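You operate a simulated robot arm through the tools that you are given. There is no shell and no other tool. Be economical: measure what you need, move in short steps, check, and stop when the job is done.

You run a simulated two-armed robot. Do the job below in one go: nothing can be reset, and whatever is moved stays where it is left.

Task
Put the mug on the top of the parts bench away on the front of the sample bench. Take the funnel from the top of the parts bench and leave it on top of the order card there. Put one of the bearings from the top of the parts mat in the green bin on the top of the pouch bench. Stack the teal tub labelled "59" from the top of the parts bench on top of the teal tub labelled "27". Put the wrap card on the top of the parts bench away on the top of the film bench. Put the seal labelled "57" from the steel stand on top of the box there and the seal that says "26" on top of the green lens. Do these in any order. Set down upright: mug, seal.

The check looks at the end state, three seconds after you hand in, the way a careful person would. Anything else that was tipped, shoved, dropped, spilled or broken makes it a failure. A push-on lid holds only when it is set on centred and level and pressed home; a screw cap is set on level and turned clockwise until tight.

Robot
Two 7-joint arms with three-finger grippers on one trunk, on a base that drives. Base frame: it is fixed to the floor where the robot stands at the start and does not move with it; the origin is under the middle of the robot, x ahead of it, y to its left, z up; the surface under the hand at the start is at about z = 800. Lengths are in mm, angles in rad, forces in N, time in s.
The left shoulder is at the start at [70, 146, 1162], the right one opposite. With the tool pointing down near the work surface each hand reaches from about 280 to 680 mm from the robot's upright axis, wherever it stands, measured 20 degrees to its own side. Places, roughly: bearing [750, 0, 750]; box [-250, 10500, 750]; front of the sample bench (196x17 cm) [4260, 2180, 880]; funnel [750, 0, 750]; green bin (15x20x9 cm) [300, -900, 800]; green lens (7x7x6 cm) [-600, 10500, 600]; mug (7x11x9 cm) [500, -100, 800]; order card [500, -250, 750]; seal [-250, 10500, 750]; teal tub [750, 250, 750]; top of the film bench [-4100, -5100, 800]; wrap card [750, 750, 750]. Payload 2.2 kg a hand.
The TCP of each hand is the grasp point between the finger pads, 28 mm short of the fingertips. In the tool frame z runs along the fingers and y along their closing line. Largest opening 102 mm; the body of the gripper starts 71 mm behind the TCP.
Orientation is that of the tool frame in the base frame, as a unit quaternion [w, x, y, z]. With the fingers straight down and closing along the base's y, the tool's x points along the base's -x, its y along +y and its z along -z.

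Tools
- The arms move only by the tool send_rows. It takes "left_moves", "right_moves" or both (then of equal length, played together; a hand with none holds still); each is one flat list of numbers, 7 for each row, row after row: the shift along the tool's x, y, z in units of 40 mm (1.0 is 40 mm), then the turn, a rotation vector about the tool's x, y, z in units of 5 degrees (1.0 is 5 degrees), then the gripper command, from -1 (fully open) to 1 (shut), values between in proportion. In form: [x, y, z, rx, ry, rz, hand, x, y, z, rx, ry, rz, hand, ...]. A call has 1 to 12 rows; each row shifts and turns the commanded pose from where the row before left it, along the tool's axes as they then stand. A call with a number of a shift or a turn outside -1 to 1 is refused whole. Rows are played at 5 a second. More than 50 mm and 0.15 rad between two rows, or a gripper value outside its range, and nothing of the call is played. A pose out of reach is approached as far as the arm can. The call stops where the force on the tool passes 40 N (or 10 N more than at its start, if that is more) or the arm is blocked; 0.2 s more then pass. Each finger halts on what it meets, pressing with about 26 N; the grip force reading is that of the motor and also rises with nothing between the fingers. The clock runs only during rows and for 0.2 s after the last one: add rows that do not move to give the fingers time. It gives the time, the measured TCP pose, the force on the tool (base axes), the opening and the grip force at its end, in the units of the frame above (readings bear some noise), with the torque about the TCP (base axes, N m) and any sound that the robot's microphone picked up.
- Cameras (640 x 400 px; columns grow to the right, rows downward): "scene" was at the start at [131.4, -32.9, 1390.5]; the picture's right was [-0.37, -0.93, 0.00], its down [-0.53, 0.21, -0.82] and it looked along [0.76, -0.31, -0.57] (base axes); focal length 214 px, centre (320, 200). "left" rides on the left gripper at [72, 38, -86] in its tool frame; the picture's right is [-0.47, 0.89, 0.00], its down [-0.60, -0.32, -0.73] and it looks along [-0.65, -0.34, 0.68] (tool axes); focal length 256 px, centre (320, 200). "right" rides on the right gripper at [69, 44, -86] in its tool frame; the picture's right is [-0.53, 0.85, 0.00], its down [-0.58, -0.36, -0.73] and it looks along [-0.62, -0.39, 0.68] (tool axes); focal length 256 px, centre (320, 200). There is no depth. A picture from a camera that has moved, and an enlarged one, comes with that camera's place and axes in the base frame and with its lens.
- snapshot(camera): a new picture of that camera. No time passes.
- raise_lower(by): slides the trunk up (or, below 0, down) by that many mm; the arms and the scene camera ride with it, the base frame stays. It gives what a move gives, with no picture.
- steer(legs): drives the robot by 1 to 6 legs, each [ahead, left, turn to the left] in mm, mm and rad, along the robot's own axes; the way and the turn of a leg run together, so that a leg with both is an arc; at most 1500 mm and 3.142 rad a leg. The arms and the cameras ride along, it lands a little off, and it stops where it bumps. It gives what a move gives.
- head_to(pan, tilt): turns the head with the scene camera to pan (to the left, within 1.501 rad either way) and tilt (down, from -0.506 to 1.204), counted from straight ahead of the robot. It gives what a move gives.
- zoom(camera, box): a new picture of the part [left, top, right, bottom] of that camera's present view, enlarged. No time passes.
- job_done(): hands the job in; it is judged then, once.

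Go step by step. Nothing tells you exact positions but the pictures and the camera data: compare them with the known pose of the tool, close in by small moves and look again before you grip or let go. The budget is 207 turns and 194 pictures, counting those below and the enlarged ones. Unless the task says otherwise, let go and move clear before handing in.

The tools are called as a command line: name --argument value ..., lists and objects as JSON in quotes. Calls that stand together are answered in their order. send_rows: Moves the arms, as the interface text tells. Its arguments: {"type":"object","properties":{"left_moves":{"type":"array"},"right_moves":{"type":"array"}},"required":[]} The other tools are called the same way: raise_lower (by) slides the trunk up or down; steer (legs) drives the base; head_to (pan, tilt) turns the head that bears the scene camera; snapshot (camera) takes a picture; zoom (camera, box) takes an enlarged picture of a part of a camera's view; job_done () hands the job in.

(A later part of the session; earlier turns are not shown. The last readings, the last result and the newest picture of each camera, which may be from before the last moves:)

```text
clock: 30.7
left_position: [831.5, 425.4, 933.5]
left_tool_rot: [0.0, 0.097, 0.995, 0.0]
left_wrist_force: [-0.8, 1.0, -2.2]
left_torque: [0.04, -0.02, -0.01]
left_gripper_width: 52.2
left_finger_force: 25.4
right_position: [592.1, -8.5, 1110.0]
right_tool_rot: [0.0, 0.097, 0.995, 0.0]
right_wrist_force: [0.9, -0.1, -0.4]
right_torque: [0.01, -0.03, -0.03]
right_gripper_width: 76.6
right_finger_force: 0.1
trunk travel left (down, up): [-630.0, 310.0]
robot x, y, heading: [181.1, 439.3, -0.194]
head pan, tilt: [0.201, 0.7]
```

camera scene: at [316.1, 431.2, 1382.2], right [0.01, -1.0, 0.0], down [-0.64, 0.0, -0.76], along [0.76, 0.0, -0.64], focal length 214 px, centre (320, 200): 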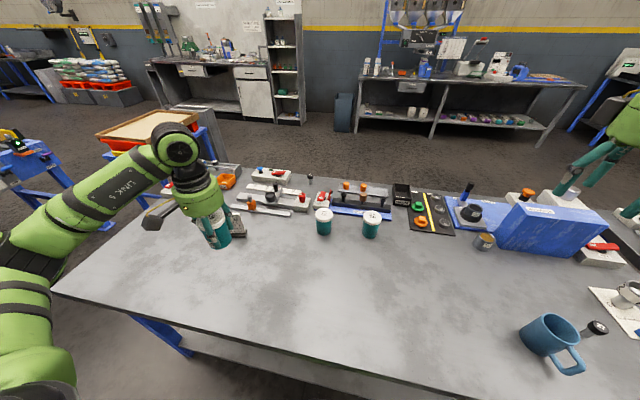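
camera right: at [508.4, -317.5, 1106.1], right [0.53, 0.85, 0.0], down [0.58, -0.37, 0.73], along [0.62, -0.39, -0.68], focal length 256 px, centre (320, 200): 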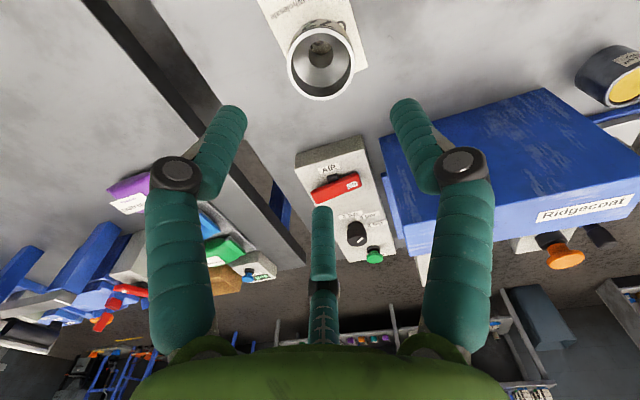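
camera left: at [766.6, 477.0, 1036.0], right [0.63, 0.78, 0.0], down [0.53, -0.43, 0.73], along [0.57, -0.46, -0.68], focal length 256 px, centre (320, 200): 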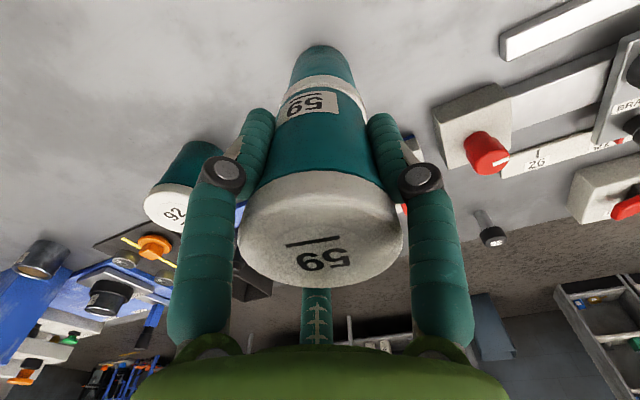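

send_rows --left_moves '[0, 0, 0.05, 0, 0, 0, 1, 0, 0, 0.05, 0, 0, 0, 1, 0, 0, 0, 0, 0, 0, 1]'

zoom --camera "scene" --box '[270, 150, 370, 230]'

```text
clock: 31.5
left_position: [831.2, 424.1, 930.7]
left_tool_rot: [0.002, 0.097, 0.995, 0.0]
left_wrist_force: [0.5, -0.2, 7.1]
left_torque: [0.08, 0.05, 0.0]
left_gripper_width: 52.3
left_finger_force: 25.5
right_position: [590.2, -10.0, 1111.9]
right_tool_rot: [0.001, 0.096, 0.995, 0.0]
right_wrist_force: [0.2, -1.0, 0.6]
right_torque: [-0.02, 0.02, 0.02]
right_gripper_width: 76.5
right_finger_force: 0.1
trunk travel left (down, up): [-630.0, 310.0]
robot x, y, heading: [185.4, 437.6, -0.192]
head pan, tilt: [0.201, 0.7]
```

```text
5.00 times, centred on (320, 190) of scene
camera zoom: at [314.8, 431.0, 1312.5], right [0.01, -1.0, 0.0], down [-0.64, 0.0, -0.77], along [0.77, 0.0, -0.64], focal length 1072 px, centre (320, 250)
```

zoom: 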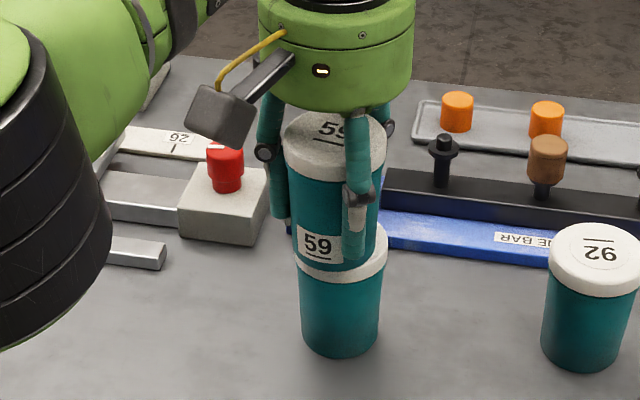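

Contact made, but the upper tub is about 4 mm too far left. Lift 4 mm, shift, lower again.

send_rows --left_moves '[0, 0, -0.12, 0, 0, 0, 1, -0.02, -0.1, 0, 0, 0, 0, 1, 0, 0, 0, 0, 0, 0, 1, 0, 0, 0.06, 0, 0, 0, 1, 0, 0, 0.06, 0, 0, 0, 1, 0, 0, 0, 0, 0, 0, 1]'

zoom --camera "scene" --box '[270, 150, 370, 230]'

zoom --camera "left" --box '[220, 20, 420, 180]'

```text
clock: 32.9
left_position: [832.2, 420.2, 929.7]
left_tool_rot: [0.002, 0.098, 0.995, 0.0]
left_wrist_force: [0.9, -0.6, 5.7]
left_torque: [0.11, -0.03, 0.03]
left_gripper_width: 52.4
left_finger_force: 25.8
right_position: [592.6, -9.1, 1109.4]
right_tool_rot: [0.001, 0.097, 0.995, 0.0]
right_wrist_force: [-0.1, -0.6, 0.2]
right_torque: [-0.01, 0.02, -0.01]
right_gripper_width: 76.4
right_finger_force: 0.1
trunk travel left (down, up): [-630.0, 310.0]
robot x, y, heading: [182.6, 440.1, -0.198]
head pan, tilt: [0.201, 0.7]
```

```text
5.00 times, centred on (320, 190) of scene
camera zoom: at [315.2, 431.1, 1312.4], right [0.01, -1.0, 0.0], down [-0.64, 0.0, -0.77], along [0.77, 0.0, -0.64], focal length 1072 px, centre (320, 250)
```

zoom: 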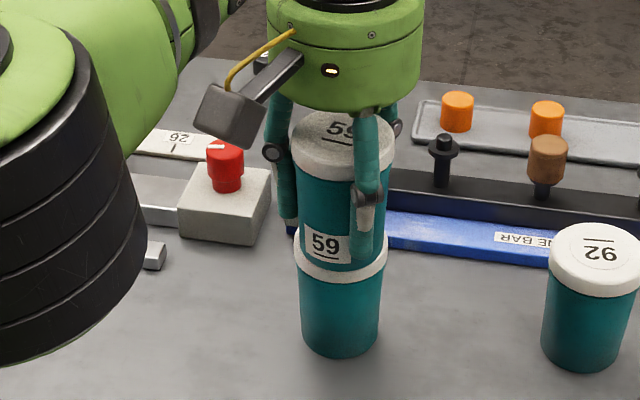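

```text
2.50 times, centred on (320, 100) of left
camera zoom: at [767.3, 471.3, 1017.4], right [0.63, 0.78, 0.0], down [0.53, -0.43, 0.73], along [0.57, -0.46, -0.68], focal length 640 px, centre (320, 450)
```

zoom: 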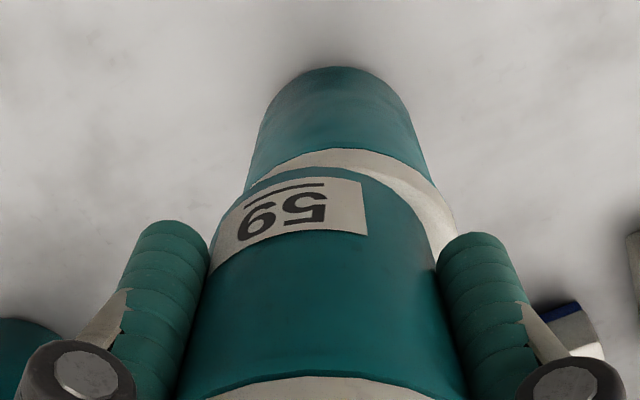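

Now good side to side; the wrist view suggests shifting about 3 mm forward. Adjusting once more.

send_rows --left_moves '[0, 0, -0.1, 0, 0, 0, 1, -0.07, 0.03, 0, 0, 0, 0, 1, 0, 0, 0, 0, 0, 0, 1, 0, 0, 0.05, 0, 0, 0, 1, 0, 0, 0.05, 0, 0, 0, 1, 0, 0, 0, 0, 0, 0, 1]'

zoom --camera "left" --box '[220, 20, 420, 180]'

zoom --camera "scene" --box '[270, 150, 370, 230]'

```text
clock: 34.3
left_position: [832.6, 423.1, 932.1]
left_tool_rot: [0.002, 0.096, 0.995, 0.0]
left_wrist_force: [1.7, -0.2, 4.7]
left_torque: [0.05, -0.13, 0.0]
left_gripper_width: 52.5
left_finger_force: 25.5
right_position: [591.8, -9.1, 1111.0]
right_tool_rot: [0.001, 0.097, 0.995, 0.0]
right_wrist_force: [-0.1, 0.5, -0.5]
right_torque: [0.01, 0.02, 0.0]
right_gripper_width: 76.6
right_finger_force: 0.1
trunk travel left (down, up): [-630.0, 310.0]
robot x, y, heading: [184.5, 440.4, -0.197]
head pan, tilt: [0.201, 0.7]
```

```text
2.50 times, centred on (320, 100) of left
camera zoom: at [768.7, 472.9, 1017.4], right [0.63, 0.78, 0.0], down [0.53, -0.43, 0.73], along [0.57, -0.46, -0.68], focal length 640 px, centre (320, 450)
```

zoom: 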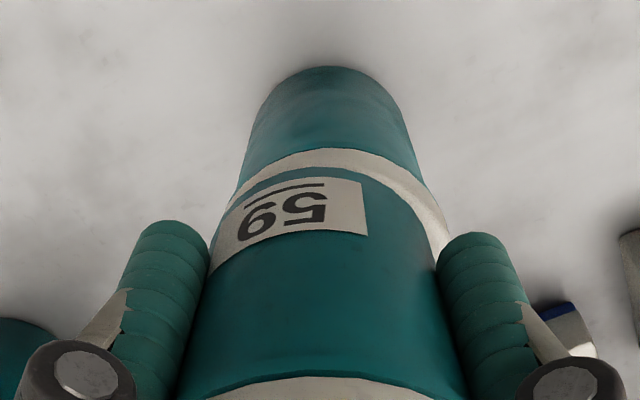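

```text
5.00 times, centred on (320, 190) of scene
camera zoom: at [315.6, 431.0, 1312.4], right [0.01, -1.0, 0.0], down [-0.64, 0.0, -0.77], along [0.77, 0.0, -0.64], focal length 1072 px, centre (320, 250)
```

zoom: 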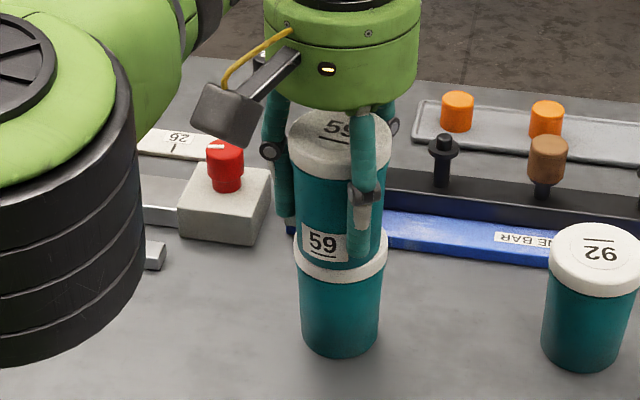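

Well aligned and resting. Release gently and raise by the trunk.

send_rows --left_moves '[0, 0, 0, 0, 0, 0, -0.2, 0, 0, 0, 0, 0, 0, -0.7, 0, 0, 0, 0, 0, 0, -1, 0, 0, 0, 0, 0, 0, -1]'

raise_lower --by 130

snapshot --camera "scene"

```text
clock: 35.3
left_position: [831.5, 421.9, 929.1]
left_tool_rot: [0.0, 0.097, 0.995, 0.001]
left_wrist_force: [-0.4, -0.1, 0.9]
left_torque: [0.02, -0.02, -0.02]
left_gripper_width: 102.1
left_finger_force: 0.1
right_position: [592.1, -9.7, 1111.2]
right_tool_rot: [0.0, 0.097, 0.995, 0.0]
right_wrist_force: [-1.1, 0.2, -1.2]
right_torque: [0.0, 0.03, -0.02]
right_gripper_width: 76.5
right_finger_force: 0.0
trunk travel left (down, up): [-630.0, 310.0]
robot x, y, heading: [181.4, 441.1, -0.193]
head pan, tilt: [0.201, 0.7]
```

```text
clock: 36.8
left_position: [832.3, 421.5, 1059.3]
left_tool_rot: [0.0, 0.096, 0.995, 0.0]
left_wrist_force: [-0.6, -1.1, 0.2]
left_torque: [-0.05, 0.0, -0.01]
left_gripper_width: 102.1
left_finger_force: 0.0
right_position: [591.5, -9.8, 1240.9]
right_tool_rot: [0.0, 0.097, 0.995, 0.0]
right_wrist_force: [0.1, 0.0, -0.1]
right_torque: [-0.02, 0.0, 0.01]
right_gripper_width: 76.4
right_finger_force: 0.0
trunk travel left (down, up): [-760.0, 180.0]
robot x, y, heading: [181.8, 438.2, -0.198]
head pan, tilt: [0.201, 0.7]
```

```text
154 pictures are left
camera scene: at [316.0, 431.0, 1442.2], right [0.01, -1.0, 0.0], down [-0.64, 0.0, -0.76], along [0.76, 0.0, -0.64], focal length 214 px, centre (320, 200)
```

scene: 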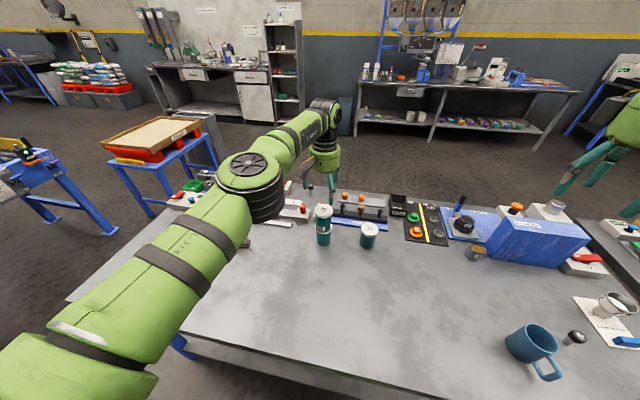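

Tub 59 is stacked. I pull the left hand back and drive to face the mug with the right hand.

send_rows --left_moves '[1, 0, -0.3, 0, 0, 0, -1, 1, 0.2, -0.3, 0, 0, 0, -1, 1, 0.3, -0.3, 0, 0, 0, -1, 1, 0.3, 0, 0, 0, 0, -1, 1, 0.3, 0, 0, 0, 0, -1, 1, 0.3, 0, 0, 0, 0, -1]'

steer --legs '[[-8, -301, 0]]'

head_to --pan -0.2 --tilt 0.9

snapshot --camera "scene"

```text
clock: 38.2
left_position: [607.6, 524.9, 1096.7]
left_tool_rot: [0.001, 0.097, 0.995, -0.001]
left_wrist_force: [-0.3, 0.3, -0.2]
left_torque: [-0.04, 0.02, 0.0]
left_gripper_width: 102.2
left_finger_force: 0.1
right_position: [591.3, -8.3, 1242.8]
right_tool_rot: [0.0, 0.098, 0.995, 0.0]
right_wrist_force: [-0.8, 0.5, 0.7]
right_torque: [0.0, -0.02, 0.02]
right_gripper_width: 76.4
right_finger_force: 0.0
trunk travel left (down, up): [-760.0, 180.0]
robot x, y, heading: [183.5, 439.9, -0.196]
head pan, tilt: [0.201, 0.7]
```

```text
clock: 40.3
left_position: [542.3, 226.2, 1096.4]
left_tool_rot: [0.001, 0.1, 0.995, 0.0]
left_wrist_force: [0.2, -0.5, -0.2]
left_torque: [-0.05, 0.01, 0.01]
left_gripper_width: 102.0
left_finger_force: 0.1
right_position: [522.4, -305.2, 1242.2]
right_tool_rot: [0.0, 0.1, 0.995, -0.001]
right_wrist_force: [0.5, 0.6, 0.0]
right_torque: [-0.02, 0.04, -0.02]
right_gripper_width: 76.5
right_finger_force: 0.1
trunk travel left (down, up): [-760.0, 180.0]
robot x, y, heading: [115.1, 146.7, -0.2]
head pan, tilt: [0.201, 0.7]
```

```text
clock: 41.2
left_position: [541.9, 224.9, 1095.7]
left_tool_rot: [0.0, 0.1, 0.995, 0.0]
left_wrist_force: [0.0, -0.8, 0.3]
left_torque: [0.0, -0.02, 0.03]
left_gripper_width: 101.9
left_finger_force: 0.1
right_position: [521.5, -307.1, 1240.8]
right_tool_rot: [0.0, 0.1, 0.995, 0.0]
right_wrist_force: [0.4, -0.3, 1.2]
right_torque: [0.03, -0.02, 0.01]
right_gripper_width: 76.6
right_finger_force: 0.1
trunk travel left (down, up): [-760.0, 180.0]
robot x, y, heading: [112.6, 145.3, -0.202]
head pan, tilt: [-0.201, 0.901]
```

```text
153 pictures are left
camera scene: at [232.5, 104.6, 1426.1], right [-0.39, -0.92, 0.0], down [-0.72, 0.31, -0.62], along [0.57, -0.24, -0.78], focal length 214 px, centre (320, 200)
```

scene: 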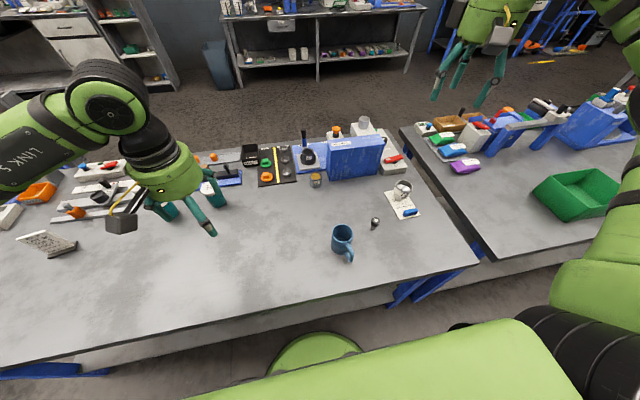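

Mug is at about (487,-73) with its handle toward the robot. I bring the right hand above it and turn it so that the handle falls between fingers.

send_rows --right_moves '[0.251, 0.695, 0.566, 0, 0, 0, -1, 0.251, 0.695, 0.566, 0, 0, 0, -1, 0.251, 0.695, 0.566, 0, 0, 0, -1, 0.251, 0.695, 0.566, 0, 0, 0, -1, 0.251, 0.695, 0.566, 0, 0, 0, -1, 0.251, 0.695, 0.566, 0, 0, 0, -1, 0.251, 0.695, 0.566, 0, 0, 0, -1, 0.251, 0.695, 0.566, 0, 0, 0, -1, 0, 0, 0, 0, 0, -1, -1, 0, 0, 0, 0, 0, -1, -1, 0, 0, 0, 0, 0, -1, -1, 0, 0, 0, 0, 0, -1, -1]'

send_rows --right_moves '[0, 0, 0, 0, 0, -1, -1, 0, 0, 0, 0, 0, -1, -1, 0, 0, 0, 0, 0, -1, -1, 0, 0, 0, 0, 0, -1, -1, 0, 0, 0, 0, 0, -0.7, -1, 0, 0, 0, 0, 0, 0, -1]'

snapshot --camera "right"

```text
clock: 43.8
left_position: [541.7, 224.3, 1097.3]
left_tool_rot: [-0.001, 0.101, 0.995, 0.0]
left_wrist_force: [0.3, -0.8, 0.3]
left_torque: [-0.03, -0.01, 0.02]
left_gripper_width: 102.0
left_finger_force: 0.1
right_position: [487.5, -74.1, 1059.0]
right_tool_rot: [0.001, -0.074, 0.997, -0.001]
right_wrist_force: [0.0, 0.2, -0.3]
right_torque: [0.01, 0.01, 0.0]
right_gripper_width: 102.0
right_finger_force: 0.0
trunk travel left (down, up): [-760.0, 180.0]
robot x, y, heading: [113.4, 143.4, -0.2]
head pan, tilt: [-0.201, 0.901]
```

```text
clock: 45.2
left_position: [541.4, 224.8, 1096.2]
left_tool_rot: [0.001, 0.1, 0.995, -0.001]
left_wrist_force: [0.2, -1.0, -1.2]
left_torque: [0.0, 0.0, -0.01]
left_gripper_width: 102.1
left_finger_force: 0.0
right_position: [487.8, -73.2, 1059.6]
right_tool_rot: [0.0, -0.277, 0.961, -0.001]
right_wrist_force: [0.4, -0.4, 0.4]
right_torque: [-0.01, 0.02, 0.04]
right_gripper_width: 102.1
right_finger_force: 0.0
trunk travel left (down, up): [-760.0, 180.0]
robot x, y, heading: [116.8, 142.9, -0.205]
head pan, tilt: [-0.201, 0.901]
```

```text
152 pictures are left
camera right: at [405.7, -73.3, 1145.1], right [0.0, 1.0, 0.0], down [0.68, 0.0, 0.73], along [0.73, 0.0, -0.68], focal length 256 px, centre (320, 200)
```

right: 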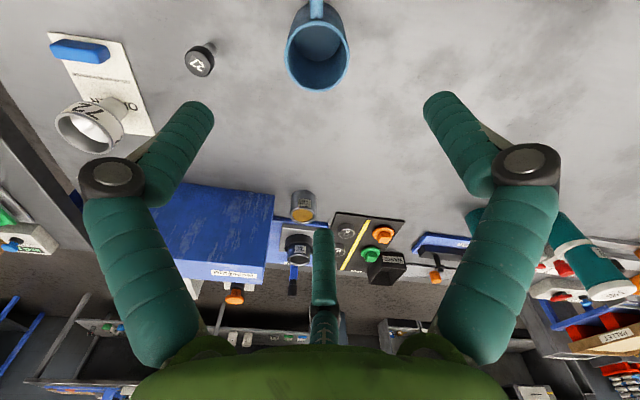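

Handle lies in the gap between the fingers. Descending to z about 850 around the mug.

send_rows --right_moves '[0.11, -0.02, 0.875, 0, 0, 0, -1, 0, 0, 0.875, 0, 0, 0, -1, 0, 0, 0.875, 0, 0, 0, -1, 0, 0, 0.3, 0, 0, 0, -1, 0, 0, 0, 0, 0, 0, -1]'

snapshot --camera "right"

```text
clock: 46.4
left_position: [541.0, 224.9, 1096.2]
left_tool_rot: [0.0, 0.101, 0.995, 0.0]
left_wrist_force: [-0.3, -0.1, 0.1]
left_torque: [0.03, 0.0, -0.02]
left_gripper_width: 102.0
left_finger_force: 0.1
right_position: [483.5, -76.0, 943.4]
right_tool_rot: [0.001, -0.275, 0.961, 0.0]
right_wrist_force: [0.7, 0.7, 0.2]
right_torque: [-0.02, -0.01, 0.01]
right_gripper_width: 101.9
right_finger_force: 0.1
trunk travel left (down, up): [-760.0, 180.0]
robot x, y, heading: [115.5, 145.7, -0.199]
head pan, tilt: [-0.201, 0.901]
```

```text
151 pictures are left
camera right: at [401.4, -76.3, 1027.9], right [0.0, 1.0, 0.0], down [0.68, 0.0, 0.73], along [0.73, 0.0, -0.68], focal length 256 px, centre (320, 200)
```

right: 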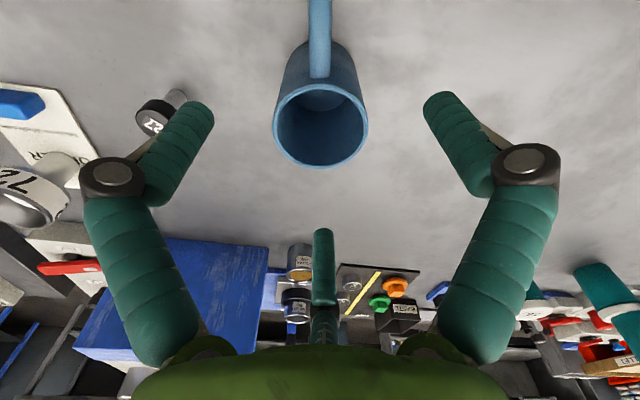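

Centred. Down another 93 mm and close.

send_rows --right_moves '[0, 0, 0.8, 0, 0, 0, -1, 0.03, 0, 0.8, 0, 0, 0, -1, 0, 0, 0.7, 0, 0, 0, -1, 0, 0, 0, 0, 0, 0, -1, 0, 0, 0, 0, 0, 0, -0.3, 0, 0, 0, 0, 0, 0, 0.5, 0, 0, 0, 0, 0, 0, 1, 0, 0, 0, 0, 0, 0, 1, 0, 0, 0, 0, 0, 0, 1]'

snapshot --camera "right"

```text
clock: 48.4
left_position: [542.1, 224.2, 1096.9]
left_tool_rot: [-0.001, 0.101, 0.995, 0.0]
left_wrist_force: [-0.3, 0.1, -0.4]
left_torque: [-0.02, -0.02, -0.03]
left_gripper_width: 102.0
left_finger_force: 0.1
right_position: [486.0, -79.4, 851.4]
right_tool_rot: [0.002, -0.276, 0.961, 0.0]
right_wrist_force: [1.4, -0.5, 3.9]
right_torque: [0.01, -0.01, -0.07]
right_gripper_width: 57.9
right_finger_force: 26.4
trunk travel left (down, up): [-760.0, 180.0]
robot x, y, heading: [115.8, 146.3, -0.202]
head pan, tilt: [-0.201, 0.901]
```

```text
150 pictures are left
camera right: at [402.5, -78.2, 936.5], right [0.01, 1.0, 0.0], down [0.68, 0.0, 0.73], along [0.73, 0.0, -0.68], focal length 256 px, centre (320, 200)
```

right: 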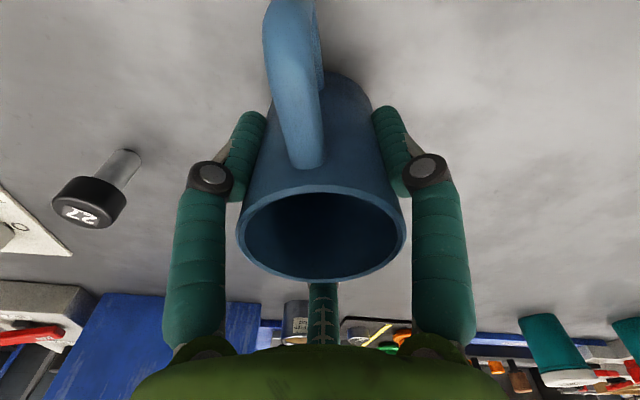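

Mug gripped (58 mm). Lift it high and drive left along the bench to look at the passage at its left end.

send_rows --right_moves '[0, 0, -1, 0, 0, 0, 1, 0, 0, -1, 0, 0, 0, 1, 0, 0, -1, 0, 0, 0, 1, 0, 0, -1, 0, 0, 0, 1, 0, 0, -1, 0, 0, 0, 1, 0, 0, -1, 0, 0, 0, 1]'

steer --legs '[[-30, 1350, 0], [0, 0, 0.2]]'

head_to --pan 0.15 --tilt 0.45

snapshot --camera "scene"

```text
clock: 49.8
left_position: [542.0, 225.1, 1096.3]
left_tool_rot: [0.0, 0.1, 0.995, 0.0]
left_wrist_force: [0.1, -0.1, 0.3]
left_torque: [0.0, 0.01, -0.01]
left_gripper_width: 102.1
left_finger_force: 0.1
right_position: [482.4, -75.6, 1093.9]
right_tool_rot: [0.0, -0.276, 0.961, 0.0]
right_wrist_force: [0.1, -0.5, -0.6]
right_torque: [-0.03, -0.03, 0.02]
right_gripper_width: 57.7
right_finger_force: 25.9
trunk travel left (down, up): [-760.0, 180.0]
robot x, y, heading: [112.9, 147.1, -0.201]
head pan, tilt: [-0.201, 0.901]
```

```text
clock: 57.3
left_position: [775.7, 1631.0, 1096.0]
left_tool_rot: [0.0, 0.011, 1.0, 0.0]
left_wrist_force: [0.0, 0.2, 0.0]
left_torque: [0.02, 0.0, 0.02]
left_gripper_width: 101.9
left_finger_force: 0.0
right_position: [772.0, 1324.8, 1093.2]
right_tool_rot: [0.0, -0.36, 0.933, 0.001]
right_wrist_force: [0.4, -0.4, -0.8]
right_torque: [0.0, 0.03, -0.02]
right_gripper_width: 57.6
right_finger_force: 26.1
trunk travel left (down, up): [-760.0, 180.0]
robot x, y, heading: [367.8, 1475.5, -0.024]
head pan, tilt: [-0.201, 0.901]
```

```text
clock: 58.2
left_position: [775.8, 1632.1, 1097.2]
left_tool_rot: [0.0, 0.011, 1.0, 0.0]
left_wrist_force: [0.1, -0.5, -1.1]
left_torque: [0.02, 0.0, -0.01]
left_gripper_width: 102.1
left_finger_force: 0.0
right_position: [770.2, 1324.9, 1093.6]
right_tool_rot: [0.0, -0.361, 0.933, 0.0]
right_wrist_force: [0.9, -0.4, -1.5]
right_torque: [0.06, -0.04, 0.0]
right_gripper_width: 57.4
right_finger_force: 26.2
trunk travel left (down, up): [-760.0, 180.0]
robot x, y, heading: [370.8, 1477.2, -0.024]
head pan, tilt: [0.15, 0.45]
```

```text
149 pictures are left
camera scene: at [510.1, 1486.5, 1464.4], right [0.13, -0.99, 0.0], down [-0.43, -0.06, -0.9], along [0.89, 0.11, -0.44], focal length 214 px, centre (320, 200)
```

scene: 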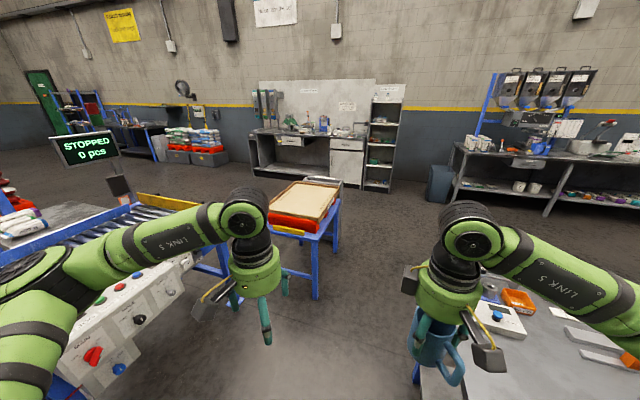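

The gap between the bench corner (1265,905) and cart leg (1698,1662) is about 870 mm. I drive through its middle.

steer --legs '[[630, 18, 0], [485, -183, 0], [527, -273, 0], [793, 319, 0]]'

head_to --pan 0.4 --tilt 0.4

snapshot --camera "scene"

```text
clock: 71.4
left_position: [3190.0, 1429.4, 1096.8]
left_tool_rot: [0.0, 0.017, 1.0, 0.0]
left_wrist_force: [-0.4, -0.6, 0.1]
left_torque: [0.02, -0.01, 0.0]
left_gripper_width: 102.4
left_finger_force: 0.1
right_position: [3183.2, 1121.8, 1095.1]
right_tool_rot: [0.0, -0.354, 0.935, 0.0]
right_wrist_force: [0.1, 1.0, -1.4]
right_torque: [0.0, 0.02, -0.02]
right_gripper_width: 57.5
right_finger_force: 25.6
trunk travel left (down, up): [-760.0, 180.0]
robot x, y, heading: [2778.6, 1278.4, -0.04]
head pan, tilt: [0.15, 0.45]
```

```text
clock: 72.1
left_position: [3191.8, 1429.3, 1096.6]
left_tool_rot: [0.0, 0.018, 1.0, 0.0]
left_wrist_force: [-0.5, 1.0, -0.2]
left_torque: [-0.01, 0.03, 0.01]
left_gripper_width: 102.1
left_finger_force: 0.2
right_position: [3182.9, 1121.7, 1093.4]
right_tool_rot: [0.0, -0.354, 0.935, 0.0]
right_wrist_force: [0.4, 0.1, -1.2]
right_torque: [0.01, 0.05, -0.02]
right_gripper_width: 57.5
right_finger_force: 26.1
trunk travel left (down, up): [-760.0, 180.0]
robot x, y, heading: [2781.2, 1277.0, -0.038]
head pan, tilt: [0.4, 0.4]
```

```text
148 pictures are left
camera scene: at [2918.9, 1310.8, 1469.0], right [0.35, -0.94, 0.0], down [-0.36, -0.14, -0.92], along [0.86, 0.33, -0.39], focal length 214 px, centre (320, 200)
```

scene: 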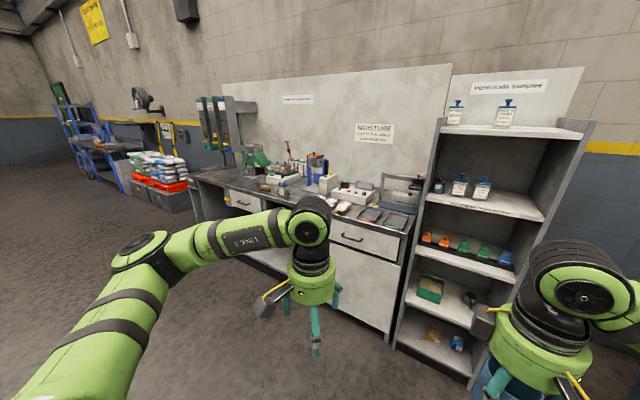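

I zoom on the sample bench to find free space along its front.

zoom --camera "scene" --box '[180, 120, 440, 280]'

```text
2.46 times, centred on (310, 200) of scene
camera zoom: at [2918.9, 1310.8, 1469.0], right [0.35, -0.94, 0.0], down [-0.36, -0.14, -0.92], along [0.86, 0.33, -0.39], focal length 528 px, centre (345, 200)
```

zoom: 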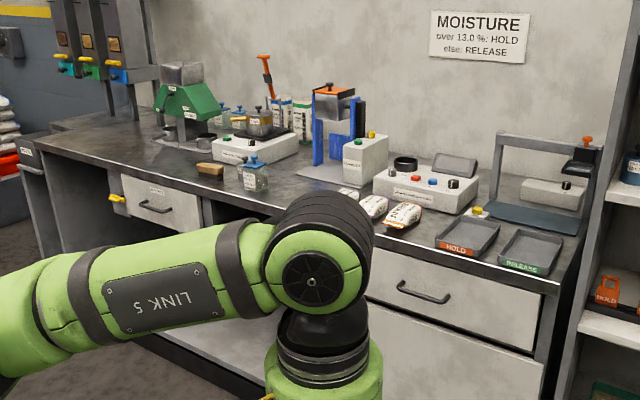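

I drive to face the middle of the sample bench.

steer --legs '[[838, 1054, 0], [0, 0, -0.182]]'

head_to --pan -0.1 --tilt 0.75

snapshot --camera "scene"

```text
clock: 79.5
left_position: [4090.9, 2351.2, 1096.3]
left_tool_rot: [0.0, 0.121, 0.993, -0.001]
left_wrist_force: [-0.5, 0.4, 0.0]
left_torque: [0.0, -0.02, 0.01]
left_gripper_width: 102.1
left_finger_force: 0.0
right_position: [4020.7, 2051.9, 1093.8]
right_tool_rot: [0.0, -0.257, 0.966, 0.0]
right_wrist_force: [0.0, -1.2, -1.3]
right_torque: [-0.01, -0.02, 0.01]
right_gripper_width: 57.8
right_finger_force: 26.4
trunk travel left (down, up): [-760.0, 180.0]
robot x, y, heading: [3661.8, 2287.7, -0.239]
head pan, tilt: [0.4, 0.4]
```

```text
clock: 80.5
left_position: [4092.2, 2351.4, 1096.9]
left_tool_rot: [0.001, 0.12, 0.993, -0.001]
left_wrist_force: [-0.3, -0.1, -1.0]
left_torque: [0.02, -0.02, 0.0]
left_gripper_width: 101.7
left_finger_force: 0.2
right_position: [4020.3, 2052.0, 1092.7]
right_tool_rot: [0.0, -0.257, 0.966, 0.0]
right_wrist_force: [0.7, -0.8, -0.8]
right_torque: [0.03, 0.0, -0.01]
right_gripper_width: 57.6
right_finger_force: 26.1
trunk travel left (down, up): [-760.0, 180.0]
robot x, y, heading: [3661.0, 2288.1, -0.244]
head pan, tilt: [-0.099, 0.75]
```

```text
146 pictures are left
camera scene: at [3787.2, 2248.1, 1438.0], right [-0.33, -0.94, 0.0], down [-0.64, 0.23, -0.73], along [0.69, -0.24, -0.68], focal length 214 px, centre (320, 200)
```

scene: 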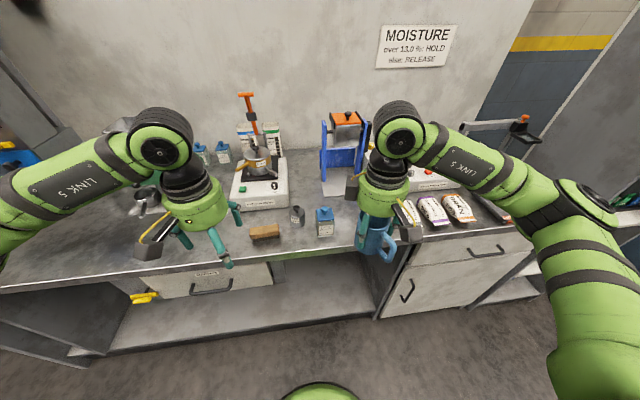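

A free spot at the front is at about (4165,1975), between jar and pouches, ~85 mm from the edge. Move the mug there, stopping about 30 mm above.

send_rows --right_moves '[-0.55, -0.87, 0, 0, 0, 0, 1, -0.55, -0.87, 0, 0, 0, 0, 1, -0.55, -0.87, 0, 0, 0, 0, 1, -0.55, -0.87, 0, 0, 0, 0, 1, 0, 0, 0.83, 0, 0, 0, 1, 0, 0, 0.83, 0, 0, 0, 1, 0, 0, 0.83, 0, 0, 0, 1, 0, 0, 0.83, 0, 0, 0, 1, 0, 0, 0, 0, 0, 0, 1]'

snapshot --camera "right"

zoom --camera "scene" --box '[260, 120, 500, 280]'

```text
clock: 82.5
left_position: [4091.6, 2350.7, 1096.6]
left_tool_rot: [0.0, 0.121, 0.993, 0.0]
left_wrist_force: [0.3, 0.1, 0.0]
left_torque: [-0.01, 0.03, 0.01]
left_gripper_width: 101.8
left_finger_force: 0.1
right_position: [4127.3, 1991.0, 971.2]
right_tool_rot: [0.001, -0.255, 0.967, 0.0]
right_wrist_force: [0.3, -0.4, -1.2]
right_torque: [0.01, -0.01, 0.01]
right_gripper_width: 57.8
right_finger_force: 25.6
right hand out of reach, approached as far as the arm can: row 4, 8
trunk travel left (down, up): [-760.0, 180.0]
robot x, y, heading: [3658.8, 2288.2, -0.24]
head pan, tilt: [-0.099, 0.75]
```

```text
145 pictures are left
camera right: at [4046.1, 1995.1, 1056.4], right [0.05, 1.0, 0.0], down [0.68, -0.03, 0.73], along [0.73, -0.03, -0.68], focal length 256 px, centre (320, 200)
```

right: 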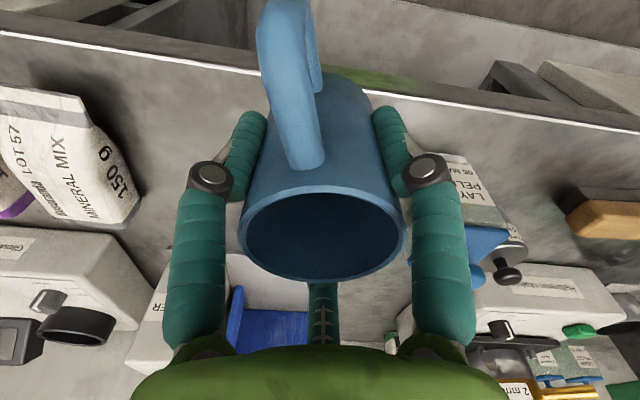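

```text
2.50 times, centred on (380, 200) of scene
camera zoom: at [3787.0, 2247.9, 1438.0], right [-0.33, -0.94, 0.0], down [-0.64, 0.23, -0.73], along [0.69, -0.24, -0.68], focal length 536 px, centre (170, 200)
```

zoom: 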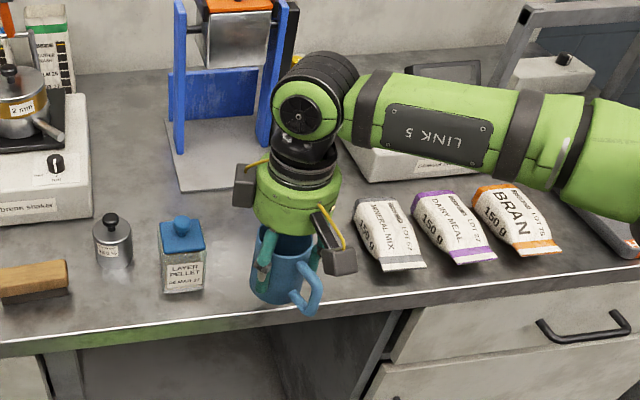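

Arm is at its reach limit, so I drive 45 mm closer and lower with the trunk.

steer --legs '[[45, -10, 0]]'

raise_lower --by -32

zoom --camera "scene" --box '[260, 120, 500, 280]'

snapshot --camera "right"

```text
clock: 83.4
left_position: [4128.5, 2332.5, 1098.7]
left_tool_rot: [0.003, 0.12, 0.993, -0.001]
left_wrist_force: [-1.4, 0.5, 0.7]
left_torque: [-0.05, -0.05, -0.01]
left_gripper_width: 102.0
left_finger_force: 0.1
right_position: [4165.2, 1974.4, 975.1]
right_tool_rot: [0.002, -0.256, 0.967, -0.002]
right_wrist_force: [-0.5, 0.4, -0.6]
right_torque: [-0.02, -0.05, 0.02]
right_gripper_width: 57.9
right_finger_force: 25.7
trunk travel left (down, up): [-760.0, 180.0]
robot x, y, heading: [3703.5, 2266.9, -0.238]
head pan, tilt: [-0.099, 0.75]
```

```text
clock: 84.2
left_position: [4133.2, 2329.9, 1063.7]
left_tool_rot: [0.0, 0.12, 0.993, 0.0]
left_wrist_force: [0.0, -0.7, 0.2]
left_torque: [0.0, -0.02, 0.04]
left_gripper_width: 102.0
left_finger_force: 0.1
right_position: [4170.8, 1972.5, 938.3]
right_tool_rot: [0.0, -0.256, 0.967, 0.0]
right_wrist_force: [0.1, -0.2, -2.0]
right_torque: [0.01, -0.03, -0.09]
right_gripper_width: 57.7
right_finger_force: 26.1
trunk travel left (down, up): [-728.0, 212.0]
robot x, y, heading: [3702.8, 2265.7, -0.244]
head pan, tilt: [-0.099, 0.75]
```

```text
2.50 times, centred on (380, 200) of scene
camera zoom: at [3829.8, 2227.0, 1405.8], right [-0.33, -0.94, 0.0], down [-0.64, 0.23, -0.73], along [0.69, -0.24, -0.68], focal length 536 px, centre (170, 200)
```

zoom: 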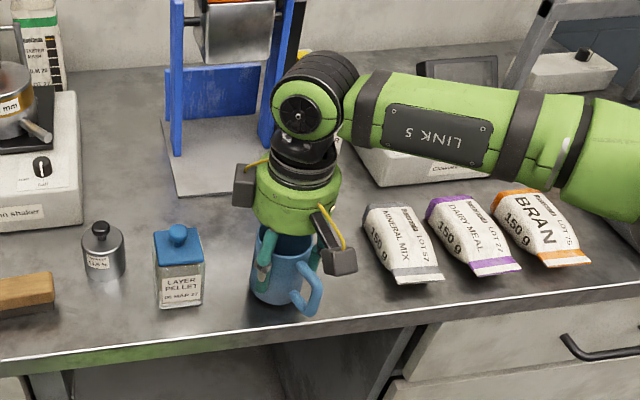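

```text
142 pictures are left
camera right: at [4088.4, 1974.7, 1024.1], right [0.05, 1.0, 0.0], down [0.68, -0.03, 0.73], along [0.73, -0.03, -0.68], focal length 256 px, centre (320, 200)
```

right: 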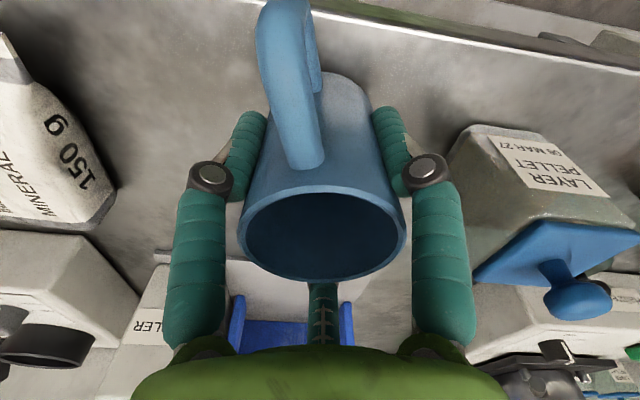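

Mug is a few mm above the bench. Lower with small arm steps until contact.

raise_lower --by -5

raise_lower --by -2

```text
clock: 84.7
left_position: [4133.5, 2330.1, 1059.2]
left_tool_rot: [0.0, 0.12, 0.993, -0.001]
left_wrist_force: [-0.1, 0.2, 0.0]
left_torque: [-0.04, 0.0, 0.01]
left_gripper_width: 101.9
left_finger_force: 0.2
right_position: [4168.8, 1970.8, 934.9]
right_tool_rot: [0.0, -0.256, 0.967, 0.0]
right_wrist_force: [-0.6, -0.1, -0.8]
right_torque: [0.01, -0.03, 0.01]
right_gripper_width: 57.8
right_finger_force: 26.2
trunk travel left (down, up): [-723.0, 217.0]
robot x, y, heading: [3703.6, 2265.6, -0.24]
head pan, tilt: [-0.099, 0.75]
```

```text
clock: 85.2
left_position: [4132.0, 2330.3, 1057.2]
left_tool_rot: [0.001, 0.12, 0.993, 0.0]
left_wrist_force: [0.2, 0.6, -0.2]
left_torque: [-0.02, 0.02, 0.02]
left_gripper_width: 102.3
left_finger_force: 0.1
right_position: [4168.8, 1972.3, 932.5]
right_tool_rot: [0.0, -0.257, 0.966, -0.001]
right_wrist_force: [0.4, -0.4, -0.5]
right_torque: [-0.02, 0.0, -0.02]
right_gripper_width: 57.7
right_finger_force: 26.0
trunk travel left (down, up): [-721.0, 219.0]
robot x, y, heading: [3702.1, 2270.2, -0.238]
head pan, tilt: [-0.099, 0.75]
```

raise_lower --by -2

raise_lower --by -2

```text
clock: 85.7
left_position: [4131.7, 2330.5, 1056.2]
left_tool_rot: [0.001, 0.12, 0.993, 0.0]
left_wrist_force: [-1.0, 0.0, -0.5]
left_torque: [0.06, -0.01, 0.01]
left_gripper_width: 102.2
left_finger_force: 0.0
right_position: [4169.3, 1971.1, 931.5]
right_tool_rot: [0.001, -0.256, 0.967, -0.002]
right_wrist_force: [-0.2, -1.2, 5.2]
right_torque: [0.01, 0.2, 0.03]
right_gripper_width: 57.5
right_finger_force: 25.6
trunk travel left (down, up): [-719.0, 221.0]
robot x, y, heading: [3700.6, 2267.4, -0.243]
head pan, tilt: [-0.099, 0.75]
```

```text
clock: 86.3
left_position: [4131.2, 2330.4, 1054.1]
left_tool_rot: [0.001, 0.12, 0.993, 0.0]
left_wrist_force: [-0.6, 0.2, 0.7]
left_torque: [0.0, -0.02, 0.0]
left_gripper_width: 101.9
left_finger_force: 0.1
right_position: [4169.7, 1972.0, 930.0]
right_tool_rot: [0.003, -0.256, 0.967, -0.002]
right_wrist_force: [0.8, -3.4, 18.1]
right_torque: [-0.12, 0.24, 0.05]
right_gripper_width: 57.5
right_finger_force: 25.5
trunk travel left (down, up): [-717.0, 223.0]
robot x, y, heading: [3701.4, 2267.1, -0.247]
head pan, tilt: [-0.099, 0.75]
```

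Firm contact. Open to about 80 mm and rise.

send_rows --right_moves '[0, 0, 0, 0, 0, 0, -0.2, 0, 0, 0, 0, 0, 0, -0.5, 0, 0, 0, 0, 0, 0, -0.6, 0, 0, 0, 0, 0, 0, -0.6]'

raise_lower --by 150

zoom --camera "scene" --box '[220, 160, 500, 340]'

```text
clock: 87.3
left_position: [4131.8, 2329.9, 1052.9]
left_tool_rot: [0.0, 0.12, 0.993, 0.001]
left_wrist_force: [-0.9, -0.4, 0.6]
left_torque: [0.01, 0.0, 0.02]
left_gripper_width: 101.9
left_finger_force: 0.1
right_position: [4169.6, 1970.8, 929.4]
right_tool_rot: [0.0, -0.256, 0.967, -0.001]
right_wrist_force: [0.0, 0.3, 0.3]
right_torque: [-0.02, 0.03, 0.0]
right_gripper_width: 81.5
right_finger_force: 0.0
trunk travel left (down, up): [-717.0, 223.0]
robot x, y, heading: [3698.0, 2268.9, -0.237]
head pan, tilt: [-0.099, 0.75]
```

```text
clock: 89.0
left_position: [4132.0, 2331.7, 1203.4]
left_tool_rot: [0.0, 0.121, 0.993, 0.0]
left_wrist_force: [-0.5, 0.0, 0.4]
left_torque: [0.0, -0.01, 0.06]
left_gripper_width: 101.9
left_finger_force: 0.1
right_position: [4169.7, 1971.4, 1078.5]
right_tool_rot: [0.0, -0.256, 0.967, -0.001]
right_wrist_force: [-0.4, -0.6, -1.2]
right_torque: [0.01, 0.02, 0.01]
right_gripper_width: 81.7
right_finger_force: 0.1
trunk travel left (down, up): [-867.0, 73.0]
robot x, y, heading: [3702.5, 2267.0, -0.245]
head pan, tilt: [-0.099, 0.75]
```

```text
2.22 times, centred on (360, 250) of scene
camera zoom: at [3828.5, 2227.7, 1545.0], right [-0.33, -0.94, 0.0], down [-0.64, 0.23, -0.73], along [0.69, -0.24, -0.68], focal length 477 px, centre (231, 89)
```

zoom: 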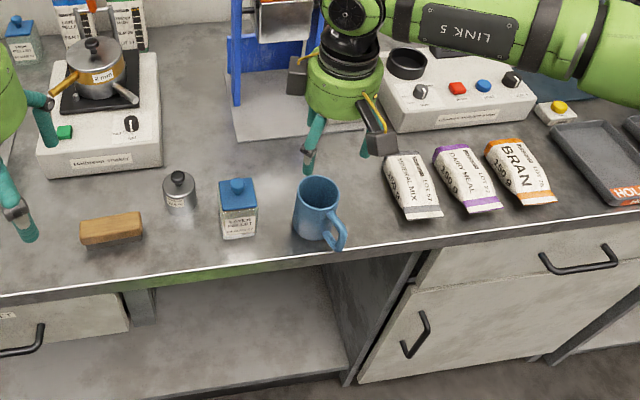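

The mug stands on the front of the sample bench. I back off, turn the right hand straight again, turn round and head to the far side of the parts bench for the bearing.

steer --legs '[[-450, 0, 0]]'

send_rows --right_moves '[0.6, 0.2, 0, 0, 0, 0.97, -0.6, 0.6, 0.2, 0, 0, 0, 0.97, -0.6, 0.6, 0.2, 0, 0, 0, 0.97, -0.6, 0.3, 0.1, 0, 0, 0, 0.97, -0.6, 0, 0, 0, 0, 0, 0.97, -0.6, 0, 0, 0, 0, 0, 0.97, -0.6, 0, 0, 0, 0, 0, 0.97, -0.6, 0, 0, 0, 0, 0, 0.97, -0.6, 0, 0, 0, 0, 0, 0.97, -0.6]'

steer --legs '[[0, 0, -3.1]]'

head_to --pan 0.2 --tilt 0.35

snapshot --camera "scene"

```text
clock: 91.7
left_position: [3698.5, 2438.5, 1203.2]
left_tool_rot: [-0.001, 0.117, 0.993, 0.0]
left_wrist_force: [-0.4, 1.0, -0.3]
left_torque: [0.0, 0.06, 0.03]
left_gripper_width: 102.2
left_finger_force: 0.1
right_position: [3737.6, 2079.2, 1077.6]
right_tool_rot: [0.001, -0.259, 0.966, 0.0]
right_wrist_force: [-0.1, 1.1, 0.1]
right_torque: [0.01, -0.01, 0.0]
right_gripper_width: 81.7
right_finger_force: 0.0
trunk travel left (down, up): [-867.0, 73.0]
robot x, y, heading: [3270.4, 2372.0, -0.236]
head pan, tilt: [-0.099, 0.75]
```

```text
clock: 93.7
left_position: [3697.7, 2439.7, 1203.9]
left_tool_rot: [0.0, 0.116, 0.993, 0.0]
left_wrist_force: [0.8, 0.5, -0.5]
left_torque: [0.02, 0.03, 0.04]
left_gripper_width: 101.9
left_finger_force: 0.0
right_position: [3648.1, 2072.4, 1078.9]
right_tool_rot: [0.002, 0.119, 0.993, -0.001]
right_wrist_force: [-0.4, -0.2, 0.8]
right_torque: [0.0, 0.03, 0.0]
right_gripper_width: 81.7
right_finger_force: 0.0
trunk travel left (down, up): [-867.0, 73.0]
robot x, y, heading: [3266.7, 2373.7, -0.231]
head pan, tilt: [-0.099, 0.75]
```

```text
clock: 101.3
left_position: [2842.3, 2281.5, 1203.8]
left_tool_rot: [0.0, 0.996, -0.088, 0.0]
left_wrist_force: [0.1, 0.6, 1.4]
left_torque: [-0.01, 0.01, 0.01]
left_gripper_width: 101.8
left_finger_force: 0.1
right_position: [2870.0, 2651.6, 1079.3]
right_tool_rot: [0.0, 0.996, -0.089, -0.001]
right_wrist_force: [0.2, -0.4, 0.2]
right_torque: [-0.01, -0.01, 0.0]
right_gripper_width: 81.6
right_finger_force: 0.0
trunk travel left (down, up): [-867.0, 73.0]
robot x, y, heading: [3270.7, 2375.1, 2.964]
head pan, tilt: [-0.099, 0.75]
```

```text
clock: 102.2
left_position: [2843.4, 2281.8, 1203.8]
left_tool_rot: [0.0, 0.996, -0.088, 0.0]
left_wrist_force: [0.6, 0.5, 0.9]
left_torque: [-0.01, 0.01, -0.01]
left_gripper_width: 102.2
left_finger_force: 0.0
right_position: [2869.8, 2651.0, 1078.3]
right_tool_rot: [0.0, 0.996, -0.089, -0.001]
right_wrist_force: [0.0, 0.4, 0.0]
right_torque: [0.02, -0.02, 0.03]
right_gripper_width: 81.7
right_finger_force: 0.1
trunk travel left (down, up): [-867.0, 73.0]
robot x, y, heading: [3267.0, 2372.8, 2.965]
head pan, tilt: [0.201, 0.351]
```

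```text
140 pictures are left
camera scene: at [3124.7, 2379.6, 1580.6], right [-0.02, 1.0, 0.0], down [0.34, 0.01, -0.94], along [-0.94, -0.02, -0.34], focal length 214 px, centre (320, 200)
```

scene: 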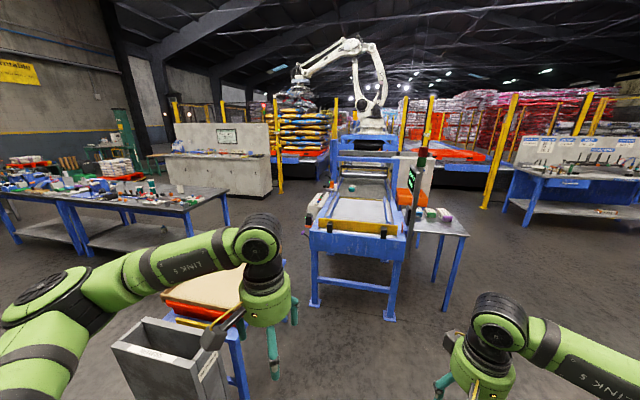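

The parts bench is ahead-left past the cart and locker. I swing wide of the locker and drive to behind the bench.

steer --legs '[[-143, 1369, 0], [465, 710, 0], [465, 710, 0]]'

head_to --pan 0.0 --tilt 0.6

snapshot --camera "scene"

```text
clock: 117.4
left_position: [1514.8, -302.0, 1203.7]
left_tool_rot: [-0.001, 0.995, -0.103, 0.0]
left_wrist_force: [-0.1, 0.2, 0.2]
left_torque: [0.0, 0.01, -0.03]
left_gripper_width: 102.0
left_finger_force: 0.0
right_position: [1552.6, 67.4, 1078.3]
right_tool_rot: [-0.001, 0.994, -0.105, -0.002]
right_wrist_force: [0.7, 0.2, 0.2]
right_torque: [-0.01, 0.01, 0.03]
right_gripper_width: 81.5
right_finger_force: 0.2
trunk travel left (down, up): [-867.0, 73.0]
robot x, y, heading: [1942.6, -226.8, 2.935]
head pan, tilt: [0.201, 0.351]
```

```text
clock: 118.2
left_position: [1514.3, -303.7, 1203.5]
left_tool_rot: [0.0, 0.995, -0.103, 0.0]
left_wrist_force: [0.1, -0.6, 0.1]
left_torque: [-0.03, 0.02, 0.01]
left_gripper_width: 102.2
left_finger_force: 0.1
right_position: [1551.8, 66.0, 1077.8]
right_tool_rot: [0.0, 0.994, -0.105, -0.001]
right_wrist_force: [-1.1, -0.2, 1.1]
right_torque: [0.03, 0.0, -0.01]
right_gripper_width: 81.8
right_finger_force: 0.1
trunk travel left (down, up): [-867.0, 73.0]
robot x, y, heading: [1943.8, -224.2, 2.935]
head pan, tilt: [0.0, 0.6]
```

```text
139 pictures are left
camera scene: at [1805.4, -196.1, 1557.9], right [0.2, 0.98, 0.0], down [0.55, -0.12, -0.83], along [-0.81, 0.17, -0.56], focal length 214 px, centre (320, 200)
```

scene: 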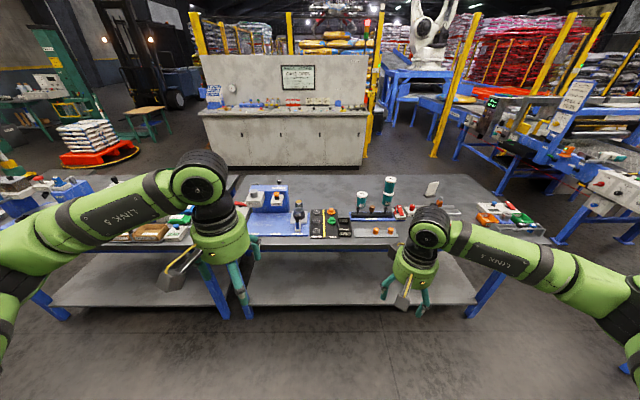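

I'm facing the bench's far side. Drive closer so that the mat is ahead of the right hand.

steer --legs '[[560, 140, 0]]'

head_to --pan -0.1 --tilt 0.9

snapshot --camera "scene"

snapshot --camera "right"

```text
clock: 121.5
left_position: [938.2, -319.6, 1203.5]
left_tool_rot: [0.0, 0.994, -0.107, 0.0]
left_wrist_force: [0.2, 0.4, -0.4]
left_torque: [-0.01, -0.03, 0.0]
left_gripper_width: 101.9
left_finger_force: 0.0
right_position: [978.0, 47.1, 1078.1]
right_tool_rot: [0.001, 0.994, -0.107, -0.001]
right_wrist_force: [-0.2, -1.0, 0.5]
right_torque: [0.0, 0.02, -0.01]
right_gripper_width: 81.6
right_finger_force: 0.0
trunk travel left (down, up): [-867.0, 73.0]
robot x, y, heading: [1363.1, -244.8, 2.928]
head pan, tilt: [0.0, 0.6]
```

```text
clock: 122.3
left_position: [935.0, -319.9, 1202.9]
left_tool_rot: [0.0, 0.994, -0.107, 0.0]
left_wrist_force: [0.5, -0.2, -0.2]
left_torque: [0.0, -0.02, -0.04]
left_gripper_width: 102.0
left_finger_force: 0.1
right_position: [976.6, 47.0, 1077.9]
right_tool_rot: [0.001, 0.994, -0.107, -0.001]
right_wrist_force: [-0.7, -0.5, -1.3]
right_torque: [-0.01, 0.02, -0.02]
right_gripper_width: 81.1
right_finger_force: 0.0
trunk travel left (down, up): [-867.0, 73.0]
robot x, y, heading: [1365.2, -245.1, 2.927]
head pan, tilt: [-0.099, 0.901]
```

```text
138 pictures are left
camera scene: at [1242.3, -211.0, 1533.1], right [0.31, 0.95, 0.0], down [0.75, -0.24, -0.62], along [-0.59, 0.19, -0.78], focal length 214 px, centre (320, 200)
```

scene: 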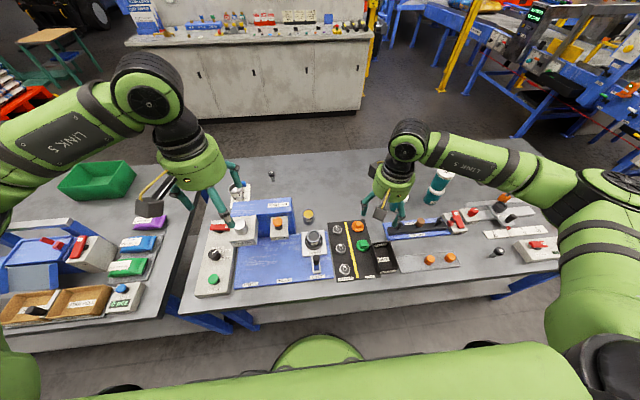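

```text
137 pictures are left
camera right: at [1034.6, -10.0, 1163.3], right [-0.7, -0.71, 0.0], down [-0.48, 0.48, 0.73], along [-0.52, 0.51, -0.68], focal length 256 px, centre (320, 200)
```

right: 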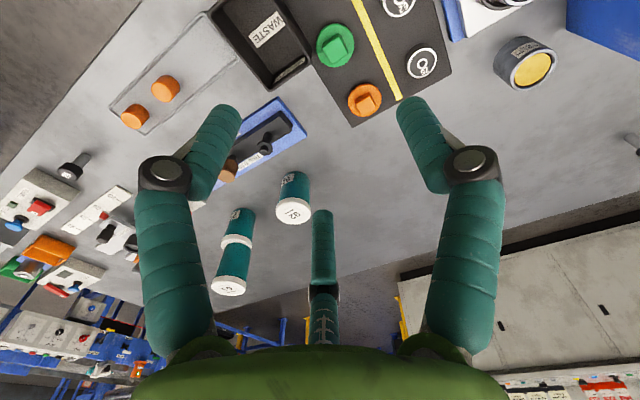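

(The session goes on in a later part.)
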